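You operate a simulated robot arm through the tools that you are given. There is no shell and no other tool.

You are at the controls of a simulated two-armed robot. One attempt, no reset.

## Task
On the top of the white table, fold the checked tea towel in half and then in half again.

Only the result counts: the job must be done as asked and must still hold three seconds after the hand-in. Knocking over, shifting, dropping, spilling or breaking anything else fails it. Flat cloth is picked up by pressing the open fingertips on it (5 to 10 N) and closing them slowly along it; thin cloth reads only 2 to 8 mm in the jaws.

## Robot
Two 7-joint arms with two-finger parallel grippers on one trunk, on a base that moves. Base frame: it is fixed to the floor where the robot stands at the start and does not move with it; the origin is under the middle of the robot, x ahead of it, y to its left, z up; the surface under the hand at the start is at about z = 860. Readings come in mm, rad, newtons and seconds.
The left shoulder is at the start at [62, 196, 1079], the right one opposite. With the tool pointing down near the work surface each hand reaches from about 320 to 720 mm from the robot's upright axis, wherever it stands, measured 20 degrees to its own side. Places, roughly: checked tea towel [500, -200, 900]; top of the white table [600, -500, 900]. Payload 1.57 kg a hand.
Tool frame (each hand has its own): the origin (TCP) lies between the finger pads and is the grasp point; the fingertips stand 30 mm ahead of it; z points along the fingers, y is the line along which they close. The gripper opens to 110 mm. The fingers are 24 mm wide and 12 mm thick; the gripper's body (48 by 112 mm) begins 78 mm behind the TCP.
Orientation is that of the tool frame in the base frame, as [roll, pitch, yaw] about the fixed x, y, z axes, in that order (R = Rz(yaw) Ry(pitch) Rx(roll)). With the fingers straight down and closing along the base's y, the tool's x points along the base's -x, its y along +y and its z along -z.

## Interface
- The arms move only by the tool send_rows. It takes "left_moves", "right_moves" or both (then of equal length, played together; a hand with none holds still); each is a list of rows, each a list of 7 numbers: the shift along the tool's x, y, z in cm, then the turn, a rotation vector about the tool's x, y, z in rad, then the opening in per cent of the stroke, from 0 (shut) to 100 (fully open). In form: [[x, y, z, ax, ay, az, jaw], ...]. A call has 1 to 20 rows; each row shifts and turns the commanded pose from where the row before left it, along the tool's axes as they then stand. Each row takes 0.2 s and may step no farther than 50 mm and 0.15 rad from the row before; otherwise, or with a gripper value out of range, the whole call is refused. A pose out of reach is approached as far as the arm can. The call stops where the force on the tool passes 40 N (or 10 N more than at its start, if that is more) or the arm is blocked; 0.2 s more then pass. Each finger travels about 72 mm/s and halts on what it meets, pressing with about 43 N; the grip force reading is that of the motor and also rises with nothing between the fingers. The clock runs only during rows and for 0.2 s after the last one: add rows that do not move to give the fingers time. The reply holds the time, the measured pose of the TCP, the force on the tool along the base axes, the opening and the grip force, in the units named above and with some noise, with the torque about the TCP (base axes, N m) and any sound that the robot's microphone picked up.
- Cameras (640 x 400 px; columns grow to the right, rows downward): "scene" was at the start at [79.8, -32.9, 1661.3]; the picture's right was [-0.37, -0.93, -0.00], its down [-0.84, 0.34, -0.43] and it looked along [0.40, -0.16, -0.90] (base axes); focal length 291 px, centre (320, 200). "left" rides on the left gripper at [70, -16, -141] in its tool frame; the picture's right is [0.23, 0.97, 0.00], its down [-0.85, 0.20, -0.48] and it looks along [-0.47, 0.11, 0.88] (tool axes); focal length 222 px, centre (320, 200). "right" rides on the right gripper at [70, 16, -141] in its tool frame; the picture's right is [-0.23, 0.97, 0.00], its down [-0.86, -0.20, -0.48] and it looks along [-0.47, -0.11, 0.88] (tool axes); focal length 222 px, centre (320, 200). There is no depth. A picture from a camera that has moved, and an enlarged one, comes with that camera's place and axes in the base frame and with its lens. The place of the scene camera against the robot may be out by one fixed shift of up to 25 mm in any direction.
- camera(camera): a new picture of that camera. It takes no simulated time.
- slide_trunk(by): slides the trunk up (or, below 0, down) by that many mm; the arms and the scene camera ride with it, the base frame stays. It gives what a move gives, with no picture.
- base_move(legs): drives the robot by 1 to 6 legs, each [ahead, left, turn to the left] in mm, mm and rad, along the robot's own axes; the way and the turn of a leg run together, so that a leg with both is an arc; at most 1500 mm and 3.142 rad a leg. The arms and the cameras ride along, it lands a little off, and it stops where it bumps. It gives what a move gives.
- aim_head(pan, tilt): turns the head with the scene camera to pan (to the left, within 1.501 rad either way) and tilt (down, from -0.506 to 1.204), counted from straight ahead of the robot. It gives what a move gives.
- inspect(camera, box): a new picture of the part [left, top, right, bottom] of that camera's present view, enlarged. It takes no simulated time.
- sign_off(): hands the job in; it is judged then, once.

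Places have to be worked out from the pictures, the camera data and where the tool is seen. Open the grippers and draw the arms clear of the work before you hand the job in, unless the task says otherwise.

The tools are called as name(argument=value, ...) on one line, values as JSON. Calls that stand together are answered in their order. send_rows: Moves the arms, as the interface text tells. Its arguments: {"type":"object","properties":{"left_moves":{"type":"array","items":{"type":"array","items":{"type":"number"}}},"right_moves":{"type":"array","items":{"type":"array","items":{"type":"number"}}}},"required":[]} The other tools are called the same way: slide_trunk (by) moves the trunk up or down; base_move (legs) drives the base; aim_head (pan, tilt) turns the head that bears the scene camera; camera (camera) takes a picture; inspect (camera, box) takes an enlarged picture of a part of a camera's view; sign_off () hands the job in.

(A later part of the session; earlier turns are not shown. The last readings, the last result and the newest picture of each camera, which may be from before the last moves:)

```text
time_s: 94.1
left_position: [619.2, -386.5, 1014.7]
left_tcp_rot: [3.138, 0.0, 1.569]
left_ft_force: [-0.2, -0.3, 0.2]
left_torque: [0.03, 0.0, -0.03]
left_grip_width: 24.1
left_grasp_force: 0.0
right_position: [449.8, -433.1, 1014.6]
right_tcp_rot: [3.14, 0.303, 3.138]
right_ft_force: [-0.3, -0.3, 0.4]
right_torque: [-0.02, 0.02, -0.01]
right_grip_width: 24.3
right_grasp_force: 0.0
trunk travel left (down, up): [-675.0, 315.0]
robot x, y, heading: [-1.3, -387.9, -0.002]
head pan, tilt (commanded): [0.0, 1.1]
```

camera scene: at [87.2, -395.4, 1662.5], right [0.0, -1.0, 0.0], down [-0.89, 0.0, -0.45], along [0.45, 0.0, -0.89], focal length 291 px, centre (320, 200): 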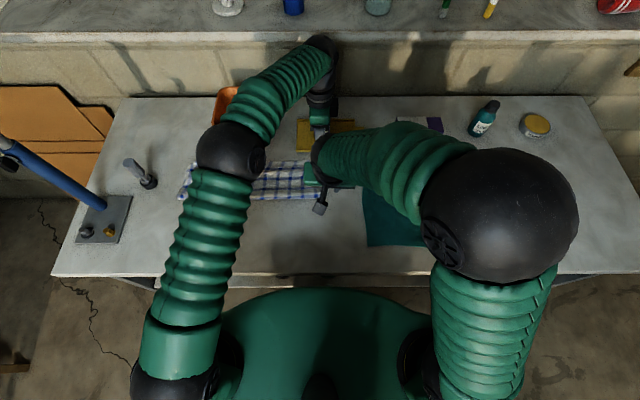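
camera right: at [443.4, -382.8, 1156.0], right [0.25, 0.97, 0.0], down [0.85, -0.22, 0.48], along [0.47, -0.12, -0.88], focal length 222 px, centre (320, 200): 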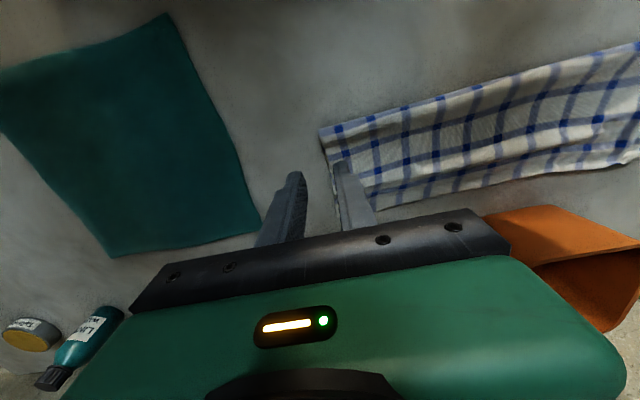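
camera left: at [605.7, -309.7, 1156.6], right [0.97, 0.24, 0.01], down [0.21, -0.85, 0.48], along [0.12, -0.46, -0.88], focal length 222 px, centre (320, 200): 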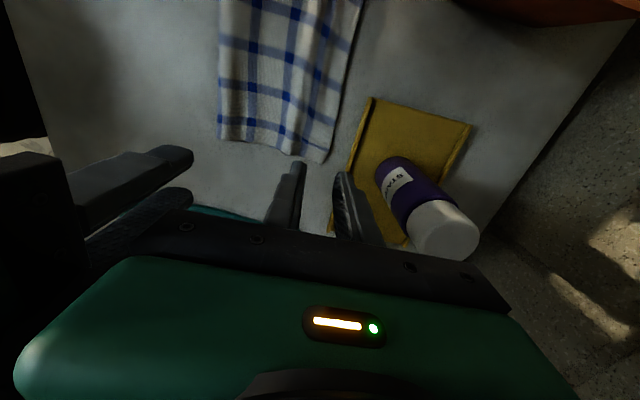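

At y −433 the offset vanishes, so it was the forearms touching. I'll use staggered hands instead: the left takes the far-right corner first and carries it a bit left, then the right takes the near-right corner. I move the right hand clear and level it, and lower the left hand over the far-right corner.

send_rows(left_moves=[[0, 0, 0, 0, 0, 0, 22], [0, 0, 0, 0, 0, 0, 22], [0, 0, 0, 0, 0, 0, 22], [0, 0, 3, 0, 0, 0, 22], [0, 0, 3, 0, 0, 0, 22], [0, 0, 2, 0, 0, 0, 22], [0, 0, 2, 0, 0, 0, 22], [0, 0, 0.7, 0, 0, 0, 22]], right_moves=[[0, -3.5, 0, 0, 0, 0, 22], [0, -3.5, 0, 0, 0, 0, 22], [0, 0, 0, 0, 0.15, 0, 22], [0, 0, 0, 0, 0.15, 0, 22], [0, 0, 0, 0, 0, 0, 22], [0, 0, 0, 0, 0, 0, 22], [0, 0, 0, 0, 0, 0, 22], [0, 0, 0, 0, 0, 0, 22]])

camera(camera="left")

inspect(camera="left", box=[220, 60, 440, 250])

```text
time_s: 95.9
left_position: [620.3, -387.3, 908.6]
left_tcp_rot: [3.138, -0.004, 1.569]
left_ft_force: [-0.4, 0.1, -0.1]
left_torque: [0.02, 0.01, 0.02]
left_grip_width: 24.0
left_grasp_force: 0.1
right_position: [448.3, -503.9, 1014.1]
right_tcp_rot: [3.141, 0.004, 3.137]
right_ft_force: [0.2, -0.8, 0.3]
right_torque: [-0.01, -0.01, -0.01]
right_grip_width: 24.4
right_grasp_force: 0.1
trunk travel left (down, up): [-675.0, 315.0]
robot x, y, heading: [2.5, -383.6, -0.003]
head pan, tilt (commanded): [0.0, 1.1]
```

```text
taken
camera left: at [602.6, -318.9, 1049.2], right [0.97, 0.23, 0.0], down [0.2, -0.86, 0.48], along [0.11, -0.47, -0.88], focal length 222 px, centre (320, 200)
```

left: 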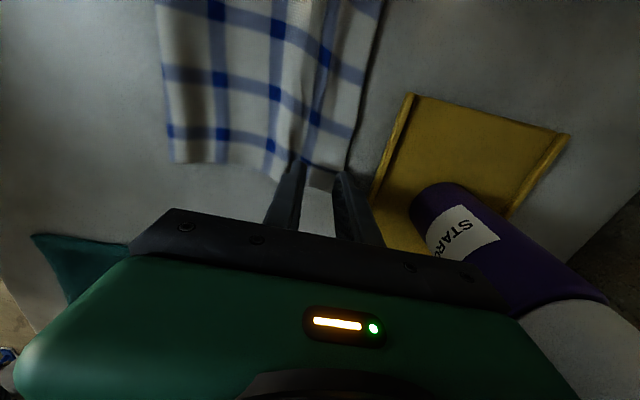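

```text
2.11 times, centred on (330, 155) of left
camera zoom: at [602.6, -318.9, 1049.2], right [0.97, 0.23, 0.0], down [0.2, -0.86, 0.48], along [0.11, -0.47, -0.88], focal length 468 px, centre (299, 295)
```

zoom: 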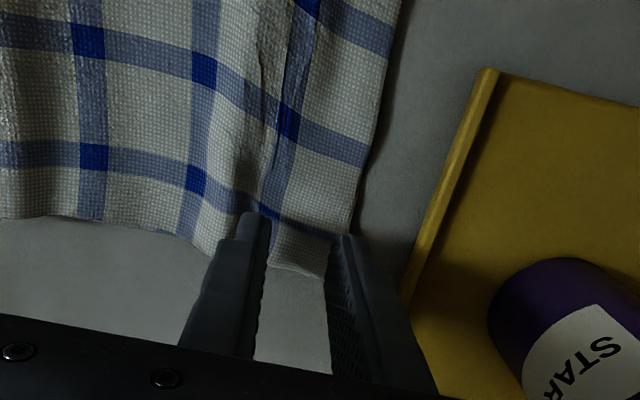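

The left fingers straddle the far edge right at the far-right corner ([638, −403]); bottle clear. I descend to contact in small steps.

send_rows(left_moves=[[0, 0, 0.5, 0, 0, 0, 22], [0, 0, 0.4, 0, 0, 0, 22], [0, 0, 0.3, 0, 0, 0, 22], [0, 0, 0.1, 0, 0, 0, 22], [0, 0, 0, 0, 0, 0, 22]])

```text
time_s: 97.1
left_position: [619.0, -386.2, 894.6]
left_tcp_rot: [3.141, -0.002, 1.568]
left_ft_force: [0.1, 0.5, -0.7]
left_torque: [0.02, -0.04, 0.01]
left_grip_width: 24.3
left_grasp_force: 0.1
right_position: [447.2, -504.3, 1014.6]
right_tcp_rot: [3.139, 0.004, 3.139]
right_ft_force: [0.1, 0.2, -0.1]
right_torque: [-0.02, 0.01, 0.02]
right_grip_width: 23.9
right_grasp_force: 0.0
trunk travel left (down, up): [-675.0, 315.0]
robot x, y, heading: [-2.5, -383.8, -0.002]
head pan, tilt (commanded): [0.0, 1.1]
```

No contact yet; 1.5 mm more in 0.5 mm steps.

send_rows(left_moves=[[0, 0, 0.05, 0, 0, 0, 22], [0, 0, 0.05, 0, 0, 0, 22], [0, 0, 0.05, 0, 0, 0, 22], [0, 0, 0, 0, 0, 0, 22]])

```text
time_s: 98.1
left_position: [618.9, -387.9, 893.5]
left_tcp_rot: [3.14, -0.001, 1.569]
left_ft_force: [0.1, -0.1, 0.3]
left_torque: [0.0, -0.03, 0.0]
left_grip_width: 24.2
left_grasp_force: 0.0
right_position: [449.6, -504.8, 1014.8]
right_tcp_rot: [3.141, 0.004, 3.138]
right_ft_force: [-0.1, 0.0, 0.3]
right_torque: [0.01, 0.02, -0.03]
right_grip_width: 24.0
right_grasp_force: 0.0
trunk travel left (down, up): [-675.0, 315.0]
robot x, y, heading: [-0.9, -385.9, -0.002]
head pan, tilt (commanded): [0.0, 1.1]
```

Still nothing; another 1 mm.

send_rows(left_moves=[[0, 0, 0.05, 0, 0, 0, 22], [0, 0, 0.05, 0, 0, 0, 22], [0, 0, 0, 0, 0, 0, 22]])

```text
time_s: 98.9
left_position: [619.4, -387.0, 892.8]
left_tcp_rot: [3.137, 0.0, 1.569]
left_ft_force: [-0.3, 0.7, 1.9]
left_torque: [-0.02, -0.01, 0.0]
left_grip_width: 24.2
left_grasp_force: 0.0
right_position: [448.0, -504.9, 1013.0]
right_tcp_rot: [3.139, 0.004, 3.138]
right_ft_force: [0.1, -0.1, 0.6]
right_torque: [-0.02, -0.01, -0.01]
right_grip_width: 24.2
right_grasp_force: 0.1
trunk travel left (down, up): [-675.0, 315.0]
robot x, y, heading: [-4.7, -385.0, -0.007]
head pan, tilt (commanded): [0.0, 1.1]
```

Light contact at 1.9 N. I add 0.5 mm for a firmer press (two layers) and read.

send_rows(left_moves=[[0, 0, 0.04, 0, 0, 0, 22], [0, 0, 0.02, 0, 0, 0, 22], [0, 0, 0, 0, 0, 0, 22]])

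```text
time_s: 99.7
left_position: [619.0, -387.0, 892.4]
left_tcp_rot: [3.139, -0.002, 1.57]
left_ft_force: [0.4, -0.2, 3.7]
left_torque: [-0.02, 0.02, -0.01]
left_grip_width: 24.0
left_grasp_force: 0.0
right_position: [448.5, -503.5, 1014.5]
right_tcp_rot: [3.138, 0.001, 3.139]
right_ft_force: [-0.7, -0.6, -0.1]
right_torque: [0.0, 0.0, -0.01]
right_grip_width: 24.2
right_grasp_force: 0.1
trunk travel left (down, up): [-675.0, 315.0]
robot x, y, heading: [-1.9, -385.9, -0.004]
head pan, tilt (commanded): [0.0, 1.1]
```

3.7 N; 0.5 mm more to reach 8–10 N, then begin closing slowly.

send_rows(left_moves=[[0, 0, 0.05, 0, 0, 0, 22], [0, 0, 0, 0, 0, 0, 22], [0, 0, 0, 0, 0, 0, 20.5], [0, 0, 0, 0, 0, 0, 19], [0, 0, 0, 0, 0, 0, 17.5], [0, 0, 0, 0, 0, 0, 16], [0, 0, 0, 0, 0, 0, 14.5], [0, 0, 0, 0, 0, 0, 13]])

inspect(camera="left", box=[220, 90, 440, 250])

```text
time_s: 101.5
left_position: [619.1, -387.2, 891.9]
left_tcp_rot: [3.137, -0.002, 1.568]
left_ft_force: [-0.4, 0.6, 9.6]
left_torque: [-0.05, 0.06, 0.04]
left_grip_width: 14.5
left_grasp_force: 0.1
right_position: [448.5, -504.1, 1016.4]
right_tcp_rot: [3.14, 0.004, 3.139]
right_ft_force: [0.0, -0.6, 0.1]
right_torque: [-0.03, -0.01, 0.0]
right_grip_width: 24.3
right_grasp_force: 0.1
trunk travel left (down, up): [-675.0, 315.0]
robot x, y, heading: [1.3, -386.2, 0.001]
head pan, tilt (commanded): [0.0, 1.1]
```

```text
2.50 times, centred on (330, 170) of left
camera zoom: at [602.3, -319.1, 1033.5], right [0.97, 0.23, 0.0], down [0.2, -0.86, 0.48], along [0.11, -0.47, -0.88], focal length 555 px, centre (295, 275)
```

zoom: 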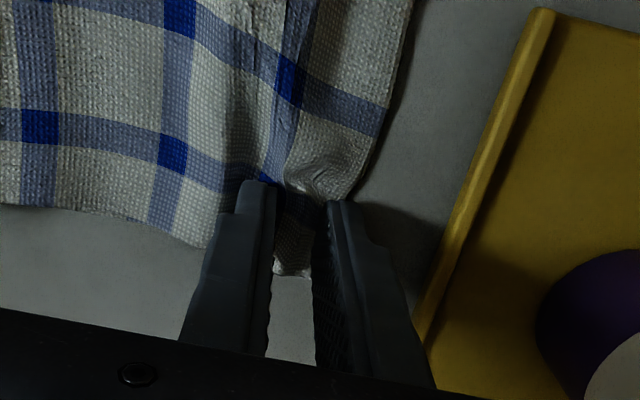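

The cloth is bunching between the fingers at 9.6 N. I finish closing.

send_rows(left_moves=[[0, 0, 0, 0, 0, 0, 11.5], [0, 0, 0, 0, 0, 0, 10], [0, 0, 0, 0, 0, 0, 8.5], [0, 0, 0, 0, 0, 0, 7], [0, 0, 0, 0, 0, 0, 5.5], [0, 0, 0, 0, 0, 0, 4], [0, 0, 0, 0, 0, 0, 2], [0, 0, 0, 0, 0, 0, 0], [0, 0, 0, 0, 0, 0, 0], [0, 0, 0, 0, 0, 0, 0]])

inspect(camera="left", box=[220, 90, 440, 250])

```text
time_s: 103.7
left_position: [618.8, -387.9, 893.0]
left_tcp_rot: [3.139, -0.002, 1.569]
left_ft_force: [0.1, -0.7, 10.4]
left_torque: [-0.03, 0.0, 0.0]
left_grip_width: 2.5
left_grasp_force: 23.9
right_position: [448.7, -503.6, 1015.9]
right_tcp_rot: [-3.141, 0.005, 3.139]
right_ft_force: [0.2, 1.5, -0.6]
right_torque: [0.01, 0.0, -0.01]
right_grip_width: 24.2
right_grasp_force: 0.2
trunk travel left (down, up): [-675.0, 315.0]
robot x, y, heading: [-3.4, -387.8, -0.004]
head pan, tilt (commanded): [0.0, 1.1]
```

```text
2.50 times, centred on (330, 170) of left
camera zoom: at [602.4, -319.1, 1033.6], right [0.97, 0.23, 0.0], down [0.2, -0.86, 0.48], along [0.11, -0.47, -0.88], focal length 555 px, centre (295, 275)
```

zoom: 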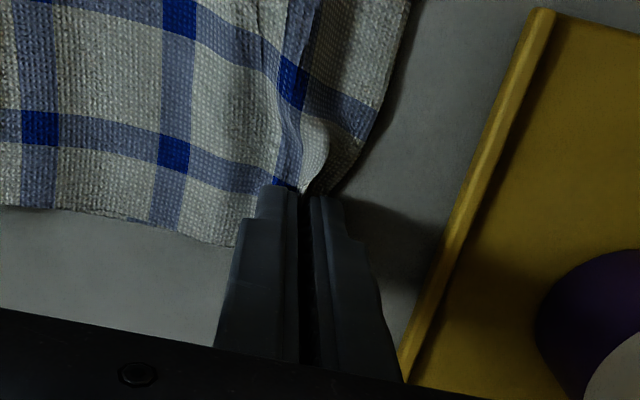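

2.5 mm is ambiguous — possibly only the top layer. I lift 30 mm and look whether the bottom layer comes along.

send_rows(left_moves=[[0, 0, -1, 0, 0, 0, 0], [0, 0, -1, 0, 0, 0, 0], [0.5, 0, -1, 0, 0, 0, 0], [0, 0, 0, 0, 0, 0, 0]])

camera(camera="left")

camera(camera="right")

inspect(camera="left", box=[160, 40, 400, 210])

```text
time_s: 104.7
left_position: [619.6, -382.1, 921.3]
left_tcp_rot: [3.141, -0.002, 1.57]
left_ft_force: [0.0, -0.4, -0.2]
left_torque: [0.02, -0.01, 0.0]
left_grip_width: 2.1
left_grasp_force: 24.2
right_position: [450.2, -505.0, 1014.8]
right_tcp_rot: [3.141, 0.001, 3.138]
right_ft_force: [0.4, 0.2, 0.0]
right_torque: [0.01, -0.01, -0.01]
right_grip_width: 24.1
right_grasp_force: 0.1
trunk travel left (down, up): [-675.0, 315.0]
robot x, y, heading: [-3.8, -386.0, -0.003]
head pan, tilt (commanded): [0.0, 1.1]
```

```text
taken
camera left: at [603.0, -314.3, 1062.2], right [0.97, 0.23, 0.0], down [0.2, -0.86, 0.48], along [0.11, -0.47, -0.88], focal length 222 px, centre (320, 200)
```

left: 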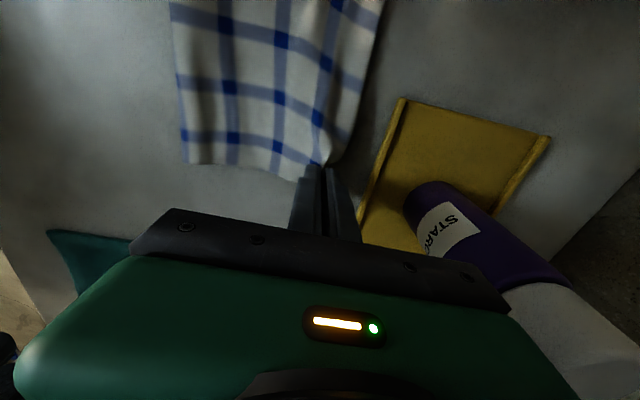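

```text
taken
camera right: at [380.2, -487.3, 1156.6], right [0.23, 0.97, 0.0], down [0.85, -0.2, 0.48], along [0.47, -0.11, -0.88], focal length 222 px, centre (320, 200)
```

right: 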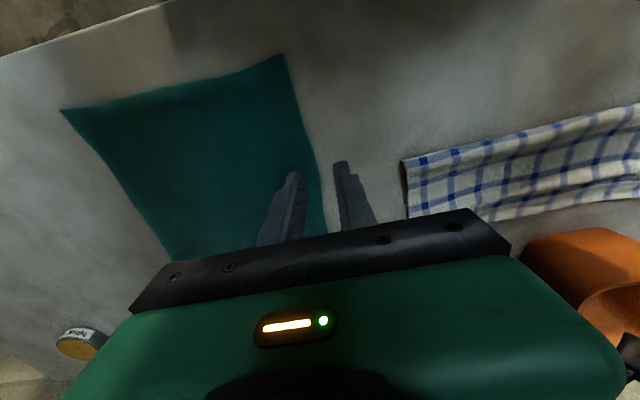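

```text
2.35 times, centred on (280, 125) of left
camera zoom: at [603.0, -314.3, 1062.2], right [0.97, 0.23, 0.0], down [0.2, -0.86, 0.48], along [0.11, -0.47, -0.88], focal length 523 px, centre (414, 376)
```

zoom: 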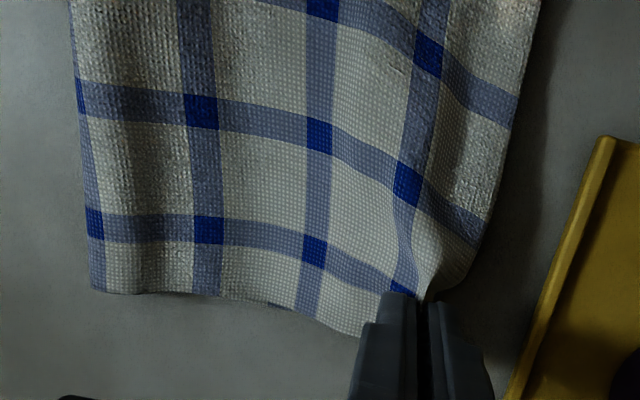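

I zoom in with the right camera on the lifted right edge to see whether a layer stayed on the table.

inspect(camera="right", box=[380, 130, 520, 230])

inspect(camera="scene", box=[270, 140, 350, 210])

```text
4.00 times, centred on (450, 180) of right
camera zoom: at [380.2, -487.3, 1156.6], right [0.23, 0.97, 0.0], down [0.85, -0.2, 0.48], along [0.47, -0.11, -0.88], focal length 888 px, centre (-200, 280)
```

zoom: 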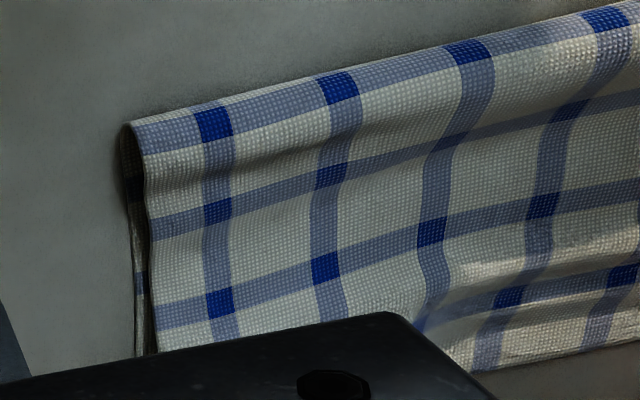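

```text
5.71 times, centred on (310, 175) of scene
camera zoom: at [87.3, -395.1, 1662.9], right [0.0, -1.0, 0.0], down [-0.89, 0.0, -0.45], along [0.45, 0.0, -0.89], focal length 1665 px, centre (377, 343)
```

zoom: 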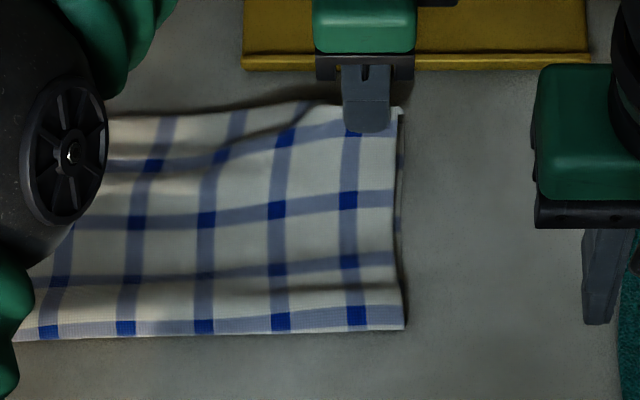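

Only the top layer came up — the bottom one stayed on the table. I set it back down, release by spreading, and will regrasp with the outer finger just outside the edge and slightly lower, so it pushes both layers' edges.

send_rows(left_moves=[[-0.5, 0, 1, 0, 0, 0, 0], [0, 0, 1, 0, 0, 0, 0], [0, 0, 0.93, 0, 0, 0, 0], [0, 0, 0, 0, 0, 0, 2], [0, 0, 0, 0, 0, 0, 5], [0, 0, 0, 0, 0, 0, 8], [0, 0, 0, 0, 0, 0, 11], [0, 0, 0, 0, 0, 0, 14], [0, 0, 0, 0, 0, 0, 17], [0, 0, 0, 0, 0, 0, 20], [0, 0, 0, 0, 0, 0, 24], [0, 0, -1, 0, 0, 0, 27], [0, 0, -2, 0, 0, 0, 27]])

inspect(camera="left", box=[160, 40, 400, 210])

```text
time_s: 107.5
left_position: [618.5, -387.6, 922.0]
left_tcp_rot: [3.14, -0.002, 1.569]
left_ft_force: [0.1, 0.9, -0.1]
left_torque: [0.01, -0.02, -0.04]
left_grip_width: 29.8
left_grasp_force: 0.1
right_position: [449.6, -503.6, 1013.8]
right_tcp_rot: [3.139, 0.002, 3.138]
right_ft_force: [-0.2, 0.0, -1.0]
right_torque: [0.01, 0.01, 0.03]
right_grip_width: 24.2
right_grasp_force: 0.1
trunk travel left (down, up): [-675.0, 315.0]
robot x, y, heading: [-4.6, -389.2, -0.005]
head pan, tilt (commanded): [0.0, 1.1]
```

```text
2.35 times, centred on (280, 125) of left
camera zoom: at [602.4, -319.1, 1063.0], right [0.97, 0.23, 0.0], down [0.2, -0.86, 0.48], along [0.11, -0.46, -0.88], focal length 523 px, centre (414, 376)
```

zoom: 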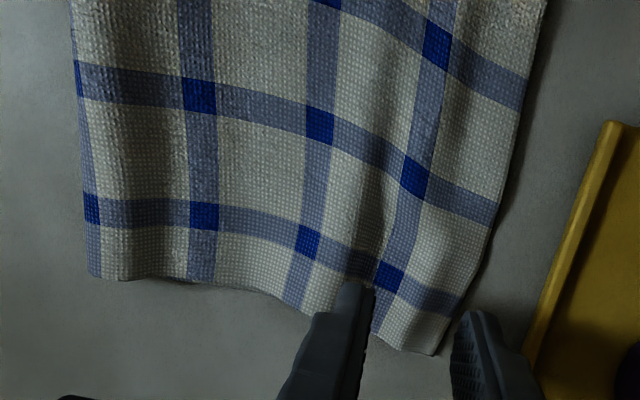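

Top's far-right corner is back at about [634, −412]. I turn the left gripper to close along y, tilt it 0.06 rad so its outer finger is lower, and place the outer finger just outside the right edge (TCP [616, −398]).

send_rows(left_moves=[[0, 0, -2, 0, 0, 0, 27], [0, 0, -2, 0, 0, 0, 27], [0, 0, 0, 0, 0, -0.15, 27], [0, 0, 0, 0, 0, -0.15, 27], [0, 0, 0, 0, 0, -0.15, 27], [0, 0, 0, 0, 0, -0.15, 27], [0, 0, 0, 0, 0, -0.15, 27], [0, 0, 0, 0, 0, -0.15, 27], [0, 0, 0, 0, 0, -0.15, 27], [0, 0, 0, 0, 0, -0.15, 27], [0, 0, 0, 0, 0, -0.15, 27], [0, 0, 0, 0, 0, -0.15, 27], [0, 0, 0, 0, 0, -0.0708, 27], [0.25, -1.04, 0, 0, 0, 0, 27], [0, 0, 0, -0.06, 0, 0, 27], [0, 0, 2, 0, 0, 0, 27], [0, 0, 2, 0, 0, 0, 27], [0, 0, 0, 0, 0, 0, 27]])

camera(camera="left")

inspect(camera="left", box=[220, 80, 440, 250])

```text
time_s: 111.3
left_position: [616.9, -396.4, 921.3]
left_tcp_rot: [3.08, 0.001, 3.14]
left_ft_force: [-0.4, 0.3, -0.3]
left_torque: [0.01, -0.04, -0.03]
left_grip_width: 29.7
left_grasp_force: 0.1
right_position: [449.0, -503.2, 1015.3]
right_tcp_rot: [3.14, 0.003, 3.137]
right_ft_force: [0.4, 0.2, 0.0]
right_torque: [0.0, -0.01, 0.04]
right_grip_width: 24.2
right_grasp_force: 0.0
trunk travel left (down, up): [-675.0, 315.0]
robot x, y, heading: [1.1, -386.4, -0.006]
head pan, tilt (commanded): [0.0, 1.1]
```

```text
taken
camera left: at [546.4, -421.9, 1061.6], right [-0.23, 0.97, 0.06], down [0.85, 0.17, 0.49], along [0.47, 0.16, -0.87], focal length 222 px, centre (320, 200)
```

left: 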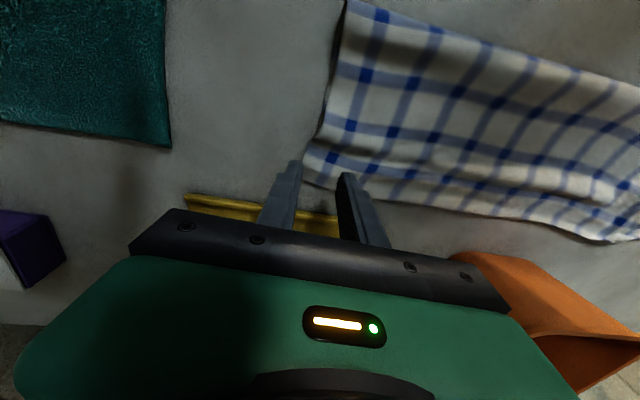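

```text
2.35 times, centred on (330, 165) of left
camera zoom: at [546.4, -421.9, 1061.6], right [-0.23, 0.97, 0.06], down [0.85, 0.17, 0.49], along [0.47, 0.16, -0.87], focal length 523 px, centre (296, 282)
```

zoom: 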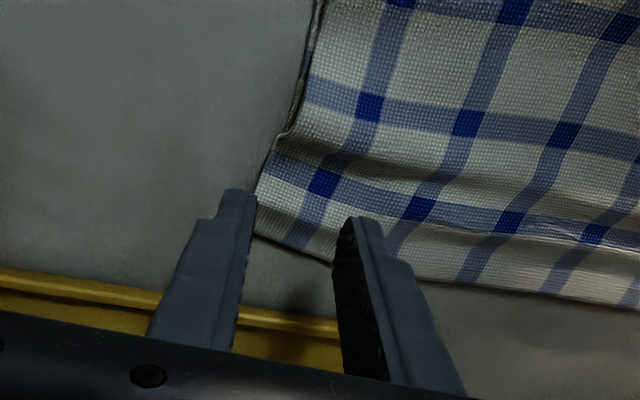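

The right edge at the corner lies at y ≈ −408 to −410. I shift 3 mm further out so the outer finger stands just off the cloth, and descend.

send_rows(left_moves=[[0, -0.3, 1, 0, 0, 0, 27], [0, 0, 0.8, 0, 0, 0, 27], [0, 0, 0.5, 0, 0, 0, 27], [0, 0, 0.3, 0, 0, 0, 27], [0, 0, 0.1, 0, 0, 0, 27], [0, 0, 0, 0, 0, 0, 27]])

inspect(camera="left", box=[220, 80, 440, 250])

```text
time_s: 112.7
left_position: [617.6, -396.3, 894.2]
left_tcp_rot: [3.081, 0.002, 3.14]
left_ft_force: [0.1, -0.3, -0.5]
left_torque: [0.02, 0.01, -0.02]
left_grip_width: 29.9
left_grasp_force: 0.1
right_position: [448.9, -504.4, 1013.9]
right_tcp_rot: [-3.141, 0.005, 3.138]
right_ft_force: [-0.3, 0.5, -0.2]
right_torque: [-0.02, 0.0, -0.03]
right_grip_width: 24.3
right_grasp_force: 0.0
trunk travel left (down, up): [-675.0, 315.0]
robot x, y, heading: [-3.1, -389.3, -0.002]
head pan, tilt (commanded): [0.0, 1.1]
```

```text
2.35 times, centred on (330, 165) of left
camera zoom: at [547.3, -422.8, 1034.6], right [-0.23, 0.97, 0.06], down [0.85, 0.17, 0.49], along [0.47, 0.16, -0.87], focal length 523 px, centre (296, 282)
```

zoom: 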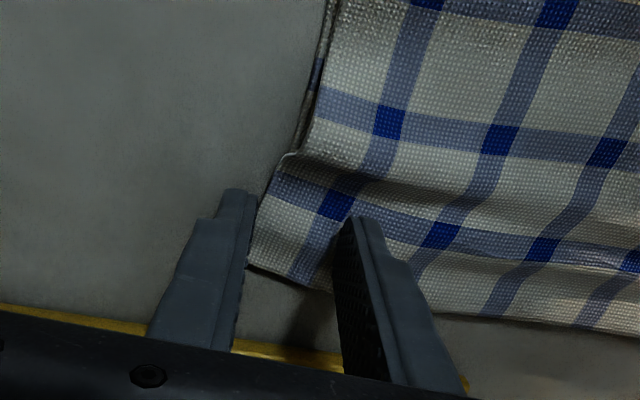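

The outer finger stands right beside the cloth edge. I lower in fine steps to table contact.

send_rows(left_moves=[[0, -0.1, 0.05, 0, 0, 0, 27], [0, 0, 0.05, 0, 0, 0, 27], [0, 0, 0.05, 0, 0, 0, 27], [0, 0, 0, 0, 0, 0, 27]])

```text
time_s: 113.7
left_position: [616.9, -398.3, 892.2]
left_tcp_rot: [3.081, 0.002, 3.139]
left_ft_force: [1.2, -1.6, 0.7]
left_torque: [-0.01, -0.01, 0.01]
left_grip_width: 29.9
left_grasp_force: 0.0
right_position: [449.1, -504.0, 1014.1]
right_tcp_rot: [3.139, 0.003, 3.138]
right_ft_force: [0.4, 0.5, -0.4]
right_torque: [-0.03, 0.02, 0.03]
right_grip_width: 24.2
right_grasp_force: 0.1
trunk travel left (down, up): [-675.0, 315.0]
robot x, y, heading: [-0.8, -384.9, -0.002]
head pan, tilt (commanded): [0.0, 1.1]
```

Close to contact; 0.8 mm more in two steps.

send_rows(left_moves=[[0, 0, 0.04, 0, 0, 0, 27], [0, 0, 0.04, 0, 0, 0, 27], [0, 0, 0, 0, 0, 0, 27]])

```text
time_s: 114.5
left_position: [616.6, -397.2, 891.9]
left_tcp_rot: [3.081, 0.0, 3.141]
left_ft_force: [0.8, 0.5, 0.3]
left_torque: [0.0, 0.01, 0.01]
left_grip_width: 29.6
left_grasp_force: 0.0
right_position: [449.0, -504.3, 1015.0]
right_tcp_rot: [3.139, 0.004, 3.138]
right_ft_force: [-0.4, 0.0, -0.4]
right_torque: [0.03, -0.04, -0.04]
right_grip_width: 24.2
right_grasp_force: 0.1
trunk travel left (down, up): [-675.0, 315.0]
robot x, y, heading: [0.1, -383.5, -0.006]
head pan, tilt (commanded): [0.0, 1.1]
```

Still free; another 0.8 mm.

send_rows(left_moves=[[0, 0, 0.04, 0, 0, 0, 27], [0, 0, 0.04, 0, 0, 0, 27], [0, 0, 0, 0, 0, 0, 27]])

```text
time_s: 115.3
left_position: [616.6, -398.3, 891.9]
left_tcp_rot: [3.08, 0.004, 3.141]
left_ft_force: [-0.3, 0.1, 2.4]
left_torque: [-0.02, -0.05, -0.01]
left_grip_width: 29.6
left_grasp_force: 0.3
right_position: [448.5, -504.6, 1013.7]
right_tcp_rot: [3.141, 0.003, 3.141]
right_ft_force: [-0.1, -0.7, 0.1]
right_torque: [-0.03, -0.03, 0.01]
right_grip_width: 24.4
right_grasp_force: 0.0
trunk travel left (down, up): [-675.0, 315.0]
robot x, y, heading: [-1.6, -386.5, -0.003]
head pan, tilt (commanded): [0.0, 1.1]
```

2.4 N now. I add 0.5 mm and read.

send_rows(left_moves=[[0, 0, 0.05, 0, 0, 0, 27], [0, 0, 0, 0, 0, 0, 27]])

```text
time_s: 115.9
left_position: [616.9, -397.8, 892.5]
left_tcp_rot: [3.082, 0.004, 3.14]
left_ft_force: [0.4, -0.4, 5.2]
left_torque: [-0.07, -0.06, 0.0]
left_grip_width: 30.1
left_grasp_force: 0.5
right_position: [447.8, -504.6, 1014.0]
right_tcp_rot: [3.14, 0.005, 3.138]
right_ft_force: [0.3, -0.2, 0.0]
right_torque: [-0.06, 0.03, 0.0]
right_grip_width: 24.1
right_grasp_force: 0.0
trunk travel left (down, up): [-675.0, 315.0]
robot x, y, heading: [-1.1, -383.0, -0.003]
head pan, tilt (commanded): [0.0, 1.1]
```

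The torque shows the outer finger carries the load on the table; I reduce the tilt slightly (0.025 rad) so the inner finger presses on the cloth too.

send_rows(left_moves=[[0, 0, 0.02, 0.025, 0, 0, 27], [0, 0, 0, 0, 0, 0, 27], [0, 0, 0, 0, 0, 0, 27]])

```text
time_s: 116.7
left_position: [617.6, -397.0, 890.6]
left_tcp_rot: [3.106, 0.003, -3.141]
left_ft_force: [1.8, 0.2, 8.4]
left_torque: [-0.08, -0.11, 0.0]
left_grip_width: 29.7
left_grasp_force: 0.0
right_position: [448.1, -504.8, 1014.7]
right_tcp_rot: [3.139, 0.003, 3.138]
right_ft_force: [0.3, -0.7, -0.3]
right_torque: [0.03, 0.0, -0.04]
right_grip_width: 24.0
right_grasp_force: 0.1
trunk travel left (down, up): [-675.0, 315.0]
robot x, y, heading: [-0.9, -385.1, -0.001]
head pan, tilt (commanded): [0.0, 1.1]
```

8.4 N shared by both fingers. Closing slowly.

send_rows(left_moves=[[0, 0, 0, 0, 0, 0, 25], [0, 0, 0, 0, 0, 0, 23], [0, 0, 0, 0, 0, 0, 21], [0, 0, 0, 0, 0, 0, 19], [0, 0, 0, 0, 0, 0, 17], [0, 0, 0, 0, 0, 0, 15], [0, 0, 0, 0, 0, 0, 13], [0, 0, 0, 0, 0, 0, 11]])

inspect(camera="left", box=[220, 80, 440, 250])

```text
time_s: 118.4
left_position: [613.8, -391.7, 893.9]
left_tcp_rot: [3.109, 0.005, 3.139]
left_ft_force: [-0.2, -0.3, 0.1]
left_torque: [-0.06, -0.04, 0.0]
left_grip_width: 12.0
left_grasp_force: 0.0
right_position: [446.6, -499.2, 1016.8]
right_tcp_rot: [-3.14, 0.007, 3.139]
right_ft_force: [0.0, 0.2, 1.3]
right_torque: [-0.01, -0.02, -0.03]
right_grip_width: 24.0
right_grasp_force: 0.1
trunk travel left (down, up): [-675.0, 315.0]
robot x, y, heading: [-2.8, -384.6, -0.002]
head pan, tilt (commanded): [0.0, 1.1]
stopped in row 8 (left hand): the force on the tool passed its limit at 104 N (the readings are from after the stop); the commanded pose is now the measured one
```

```text
2.35 times, centred on (330, 165) of left
camera zoom: at [543.5, -414.5, 1033.5], right [-0.23, 0.97, 0.03], down [0.85, 0.18, 0.49], along [0.47, 0.14, -0.87], focal length 523 px, centre (296, 282)
```

zoom: 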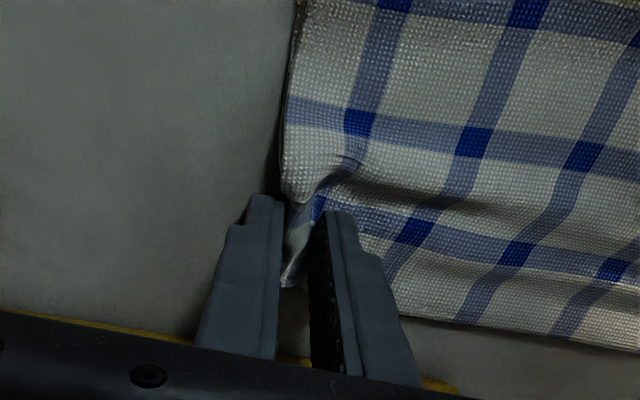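

The call stopped on a brief force spike, and both hands shifted a few millimetres. I check the scene for anything disturbed before going on.

camera(camera="scene")

camera(camera="right")

send_rows(left_moves=[[0, 0, 0, 0, 0, 0, 11]])

```text
taken
camera scene: at [81.2, -388.0, 1663.1], right [0.0, -1.0, 0.0], down [-0.89, 0.0, -0.45], along [0.45, 0.0, -0.89], focal length 291 px, centre (320, 200)
```

scene: 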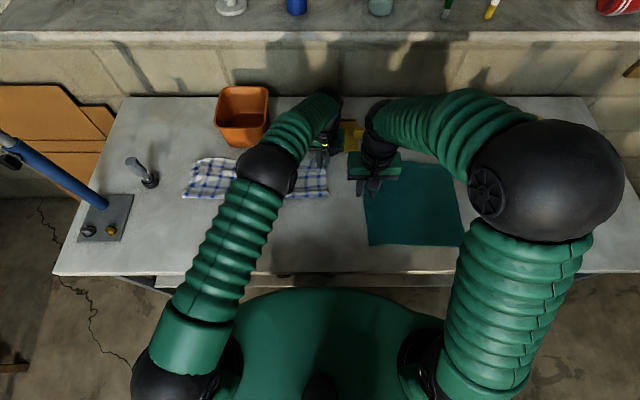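

```text
taken
camera right: at [375.2, -482.0, 1158.7], right [0.23, 0.97, 0.0], down [0.85, -0.2, 0.48], along [0.47, -0.11, -0.87], focal length 222 px, centre (320, 200)
```

right: 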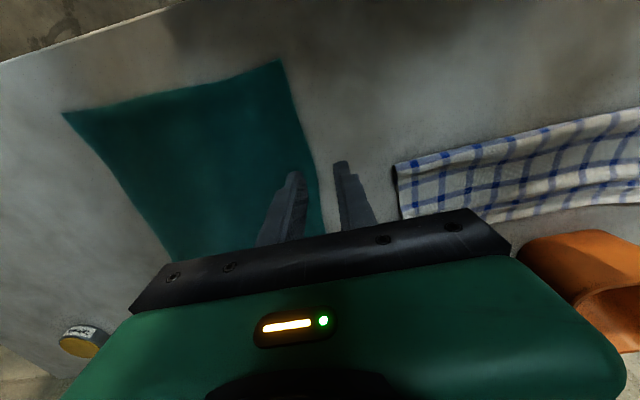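

```text
time_s: 118.8
left_position: [615.9, -399.8, 892.0]
left_tcp_rot: [3.1, 0.004, 3.139]
left_ft_force: [-0.3, -0.6, 0.7]
left_torque: [0.02, -0.05, 0.03]
left_grip_width: 12.2
left_grasp_force: 0.3
right_position: [447.3, -507.3, 1015.1]
right_tcp_rot: [3.138, 0.005, 3.138]
right_ft_force: [0.3, 0.0, 0.0]
right_torque: [0.01, 0.0, 0.0]
right_grip_width: 24.0
right_grasp_force: 0.0
trunk travel left (down, up): [-675.0, 315.0]
robot x, y, heading: [1.3, -390.4, -0.002]
head pan, tilt (commanded): [0.0, 1.1]
```

Nothing on the visible table looks moved and the hands have settled back; the bottle is hidden behind the left wrist in the scene view, so I check with the left camera.

camera(camera="left")

inspect(camera="scene", box=[270, 60, 430, 210])

```text
taken
camera left: at [546.1, -422.3, 1032.3], right [-0.23, 0.97, 0.04], down [0.85, 0.18, 0.49], along [0.47, 0.14, -0.87], focal length 222 px, centre (320, 200)
```

left: 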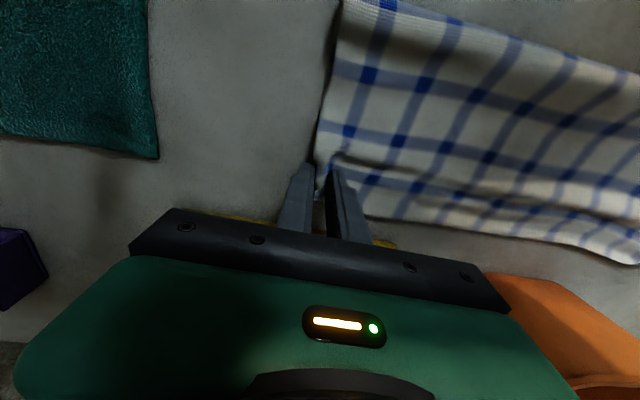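

```text
2.67 times, centred on (350, 135) of scene
camera zoom: at [86.0, -399.8, 1662.9], right [0.0, -1.0, 0.0], down [-0.89, 0.0, -0.45], along [0.45, 0.0, -0.89], focal length 777 px, centre (240, 373)
```

zoom: 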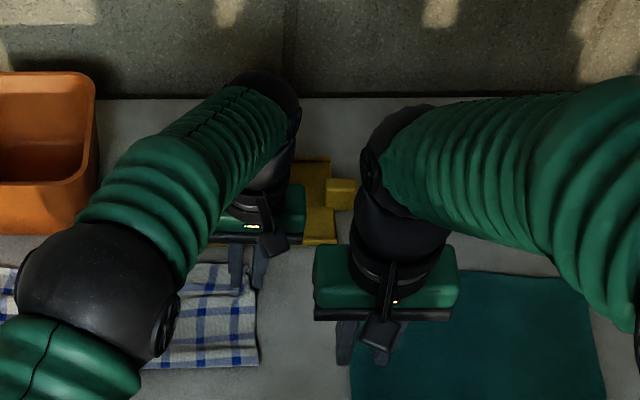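

Everything in view is in place (bottle directly behind the wrist, no contact seen). Press is lost, so I lower again in small steps before closing further.

send_rows(left_moves=[[0, 0, 0.03, 0, 0, 0, 11], [0, 0, 0.03, 0, 0, 0, 11], [0, 0, 0, 0, 0, 0, 11]])

```text
time_s: 119.6
left_position: [616.3, -398.3, 891.3]
left_tcp_rot: [3.102, 0.003, 3.139]
left_ft_force: [0.5, 0.7, 3.7]
left_torque: [-0.01, -0.05, 0.02]
left_grip_width: 12.1
left_grasp_force: 0.1
right_position: [447.1, -503.6, 1014.4]
right_tcp_rot: [3.141, 0.007, 3.139]
right_ft_force: [-0.8, -0.7, 0.1]
right_torque: [0.01, 0.0, 0.01]
right_grip_width: 24.3
right_grasp_force: 0.0
trunk travel left (down, up): [-675.0, 315.0]
robot x, y, heading: [-3.1, -382.9, -0.003]
head pan, tilt (commanded): [0.0, 1.1]
```

3.7 N again and steady. I add 0.2 mm and continue closing slowly to shut.

send_rows(left_moves=[[0, 0, 0.02, 0, 0, 0, 10], [0, 0, 0, 0, 0, 0, 9], [0, 0, 0, 0, 0, 0, 8], [0, 0, 0, 0, 0, 0, 7], [0, 0, 0, 0, 0, 0, 6], [0, 0, 0, 0, 0, 0, 5], [0, 0, 0, 0, 0, 0, 4], [0, 0, 0, 0, 0, 0, 3], [0, 0, 0, 0, 0, 0, 2], [0, 0, 0, 0, 0, 0, 1], [0, 0, 0, 0, 0, 0, 0], [0, 0, 0, 0, 0, 0, 0], [0, 0, 0, 0, 0, 0, 0]])

inspect(camera="left", box=[220, 80, 440, 250])

```text
time_s: 122.4
left_position: [615.7, -395.2, 891.8]
left_tcp_rot: [3.106, 0.007, 3.139]
left_ft_force: [0.8, 0.8, 6.3]
left_torque: [0.04, -0.02, 0.02]
left_grip_width: 3.8
left_grasp_force: 25.0
right_position: [446.6, -503.8, 1014.2]
right_tcp_rot: [3.138, 0.005, 3.137]
right_ft_force: [0.3, 0.4, -0.7]
right_torque: [-0.01, -0.01, 0.0]
right_grip_width: 24.1
right_grasp_force: 0.1
trunk travel left (down, up): [-675.0, 315.0]
robot x, y, heading: [-4.0, -384.2, -0.002]
head pan, tilt (commanded): [0.0, 1.1]
```

```text
2.35 times, centred on (330, 165) of left
camera zoom: at [546.1, -418.9, 1031.9], right [-0.23, 0.97, 0.04], down [0.85, 0.18, 0.49], along [0.47, 0.14, -0.87], focal length 523 px, centre (296, 282)
```

zoom: 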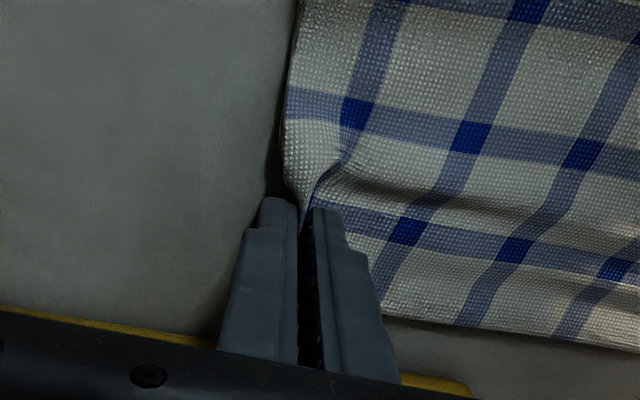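

3.8 mm — likely both layers this time. I lift 30 mm and check with both cameras.

send_rows(left_moves=[[0, 0, -1, 0, 0, 0, 0], [0, 0.2, -1, 0, 0, 0, 0], [0, 0.3, -1, 0, 0, 0, 0], [0, 0, 0, 0, 0, 0, 0]])

inspect(camera="left", box=[220, 40, 440, 230])

inspect(camera="right", box=[370, 120, 520, 230])

```text
time_s: 123.4
left_position: [615.5, -391.2, 921.9]
left_tcp_rot: [3.105, 0.003, 3.14]
left_ft_force: [-0.1, -0.4, -0.2]
left_torque: [-0.01, 0.0, -0.03]
left_grip_width: 3.4
left_grasp_force: 24.4
right_position: [448.7, -504.1, 1014.2]
right_tcp_rot: [3.14, 0.004, 3.139]
right_ft_force: [-0.3, -0.1, -0.2]
right_torque: [-0.01, 0.02, 0.0]
right_grip_width: 24.5
right_grasp_force: 0.1
trunk travel left (down, up): [-675.0, 315.0]
robot x, y, heading: [-4.8, -383.6, 0.001]
head pan, tilt (commanded): [0.0, 1.1]
```

```text
2.11 times, centred on (330, 135) of left
camera zoom: at [546.5, -415.0, 1062.1], right [-0.23, 0.97, 0.04], down [0.85, 0.18, 0.49], along [0.47, 0.14, -0.87], focal length 468 px, centre (299, 337)
```

zoom: 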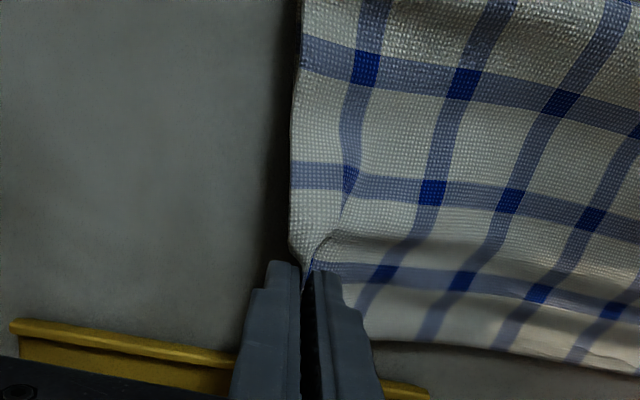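

```text
3.64 times, centred on (445, 175) of right
camera zoom: at [378.8, -487.4, 1157.1], right [0.23, 0.97, 0.0], down [0.85, -0.2, 0.48], along [0.47, -0.11, -0.88], focal length 808 px, centre (-134, 291)
```

zoom: 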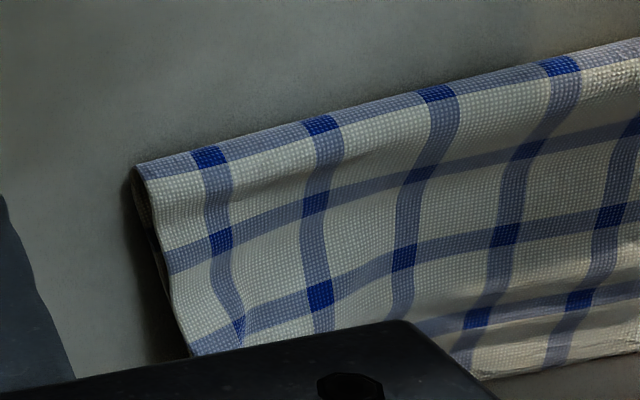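

Now the right end closes toward the pinch with no layer left behind, so both layers are held. I carry this corner 70 mm to the left and slightly up, making room for the right hand.

send_rows(left_moves=[[0.3, 1.4, -0.6, 0, 0, 0, 0], [0.3, 1.4, -0.4, 0, 0, 0, 0], [0.3, 1.4, -0.3, 0, 0, 0, 0], [0.3, 1.4, -0.2, 0, 0, 0, 0], [0.2, 1.4, 0, 0, 0, 0, 0], [0, 0, 0, 0, 0, 0, 0]])

camera(camera="scene")

camera(camera="right")

camera(camera="left")

```text
time_s: 124.8
left_position: [603.3, -322.2, 939.4]
left_tcp_rot: [3.107, 0.003, 3.139]
left_ft_force: [0.1, 0.7, 0.6]
left_torque: [-0.01, -0.02, 0.0]
left_grip_width: 3.6
left_grasp_force: 24.9
right_position: [448.3, -503.0, 1015.1]
right_tcp_rot: [3.14, 0.003, 3.136]
right_ft_force: [-0.1, -0.2, 0.3]
right_torque: [0.02, 0.01, 0.02]
right_grip_width: 23.9
right_grasp_force: 0.0
trunk travel left (down, up): [-675.0, 315.0]
robot x, y, heading: [-4.0, -384.4, -0.005]
head pan, tilt (commanded): [0.0, 1.1]
```

```text
taken
camera scene: at [86.8, -394.9, 1662.9], right [0.0, -1.0, 0.0], down [-0.89, 0.0, -0.45], along [0.45, 0.0, -0.89], focal length 291 px, centre (320, 200)
```

scene: 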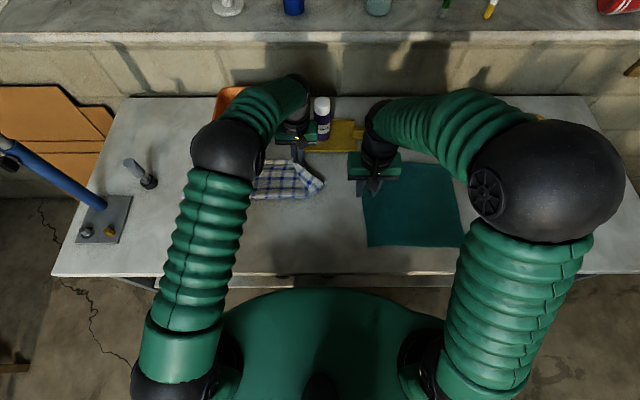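

```text
taken
camera right: at [378.6, -487.1, 1157.2], right [0.23, 0.97, 0.0], down [0.85, -0.2, 0.48], along [0.47, -0.11, -0.88], focal length 222 px, centre (320, 200)
```

right: 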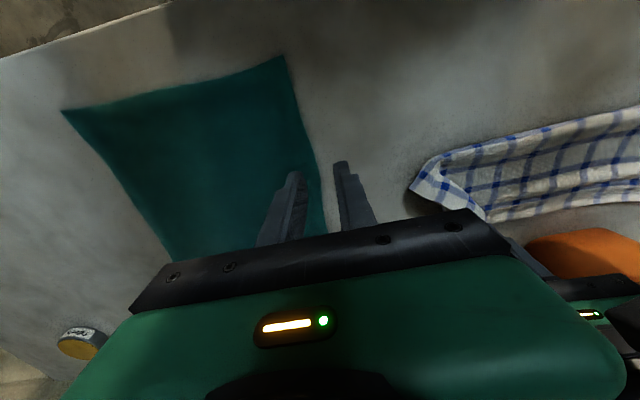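

```text
taken
camera left: at [532.7, -344.9, 1079.4], right [-0.23, 0.97, 0.04], down [0.85, 0.18, 0.49], along [0.47, 0.14, -0.87], focal length 222 px, centre (320, 200)
```

left: 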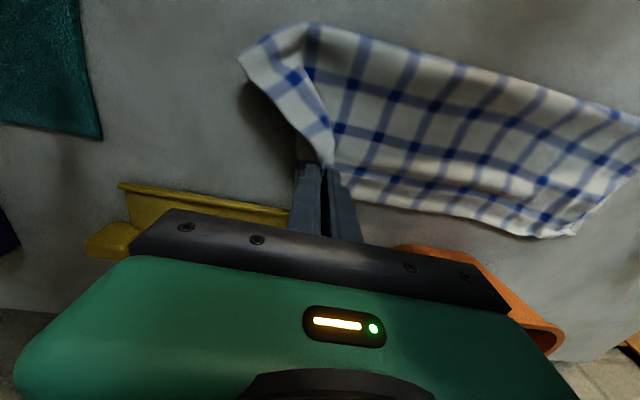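

The bottle stands untouched. Notably the double-layer panel is stiff: the near-right corner 115 mm away rose with the pinch, so a single pinch at the middle of the right edge should carry it well without hand conflicts. I set this corner back down and release it by spreading.

send_rows(left_moves=[[-0.2, -1.4, 0, 0, 0, 0, 0], [-0.3, -1.4, 0.2, 0, 0, 0, 0], [-0.3, -1.4, 0.3, 0, 0, 0, 0], [-0.3, -1.4, 0.4, 0, 0, 0, 0], [-0.3, -1.4, 0.6, 0, 0, 0, 0], [0, -0.3, 1, 0, 0, 0, 0], [0, -0.2, 1, 0, 0, 0, 0], [0, -0.2, 0.9, 0, 0, 0, 0], [0, 0, 0, 0, 0, 0, 0]])

send_rows(left_moves=[[0, 0, 0, 0, 0, 0, 3], [0, 0, 0, 0, 0, 0, 6], [0, 0, 0, 0, 0, 0, 9], [0, 0, 0, 0, 0, 0, 12], [0, 0, 0, 0, 0, 0, 16], [0, 0, 0, 0, 0, 0, 20], [0, 0, 0, 0, 0, 0, 24], [0, 0, -1, 0, 0, 0, 28], [0, 0, -3, 0, 0, 0, 28], [0, 0, -3, 0, 0, 0, 28], [1.7, 0, -1, 0, 0, 0, 28], [1.8, 0, 0, 0, 0, 0, 28], [1.7, 0, 0, 0, 0, 0, 28]])

camera(camera="left")

inspect(camera="left", box=[220, 40, 440, 230])

```text
time_s: 126.8
left_position: [617.7, -398.1, 892.9]
left_tcp_rot: [3.105, 0.004, 3.139]
left_ft_force: [-0.6, 1.8, 5.3]
left_torque: [0.06, -0.03, -0.04]
left_grip_width: 3.7
left_grasp_force: 24.4
right_position: [447.1, -503.1, 1015.9]
right_tcp_rot: [3.14, 0.006, 3.139]
right_ft_force: [-0.7, -0.3, -0.1]
right_torque: [0.02, 0.01, 0.03]
right_grip_width: 24.2
right_grasp_force: 0.1
trunk travel left (down, up): [-675.0, 315.0]
robot x, y, heading: [0.2, -387.6, -0.002]
head pan, tilt (commanded): [0.0, 1.1]
```

```text
time_s: 127.1
left_position: [619.4, -399.8, 892.0]
left_tcp_rot: [3.105, 0.006, 3.14]
left_ft_force: [0.8, -1.0, -0.7]
left_torque: [-0.02, -0.04, -0.02]
left_grip_width: 8.4
left_grasp_force: 3.0
right_position: [447.5, -505.7, 1014.7]
right_tcp_rot: [-3.142, 0.005, 3.139]
right_ft_force: [0.0, 0.9, 0.2]
right_torque: [-0.02, 0.04, -0.03]
right_grip_width: 24.0
right_grasp_force: 0.0
trunk travel left (down, up): [-675.0, 315.0]
robot x, y, heading: [-1.3, -385.3, -0.005]
head pan, tilt (commanded): [0.0, 1.1]
stopped in row 1 (left hand): the force on the tool passed its limit at 2570 N (the readings are from after the stop); the commanded pose is now the measured one
```

```text
taken
camera left: at [548.5, -421.9, 1033.3], right [-0.23, 0.97, 0.03], down [0.85, 0.18, 0.49], along [0.47, 0.14, -0.87], focal length 222 px, centre (320, 200)
```

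left: 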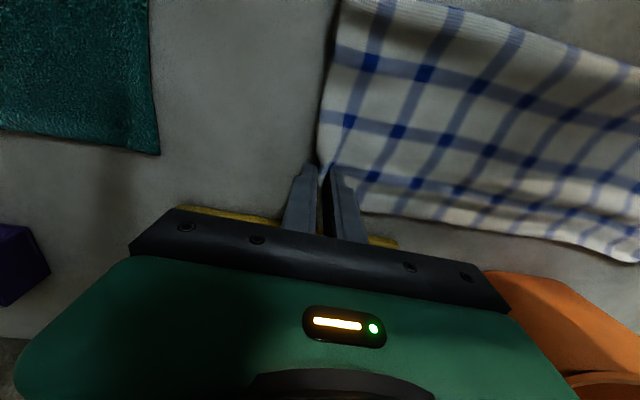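

```text
2.11 times, centred on (330, 135) of left
camera zoom: at [548.5, -421.9, 1033.3], right [-0.23, 0.97, 0.03], down [0.85, 0.18, 0.49], along [0.47, 0.14, -0.87], focal length 468 px, centre (299, 337)
```

zoom: 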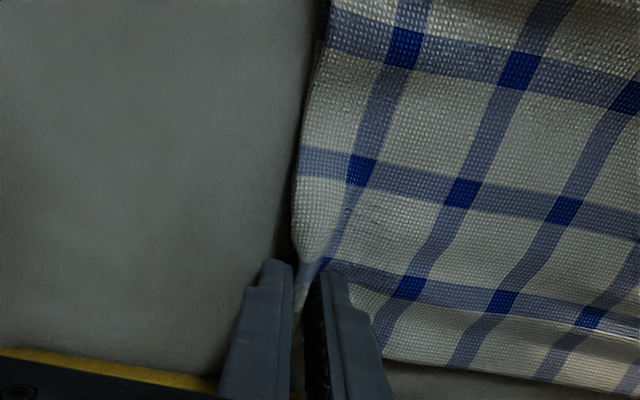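

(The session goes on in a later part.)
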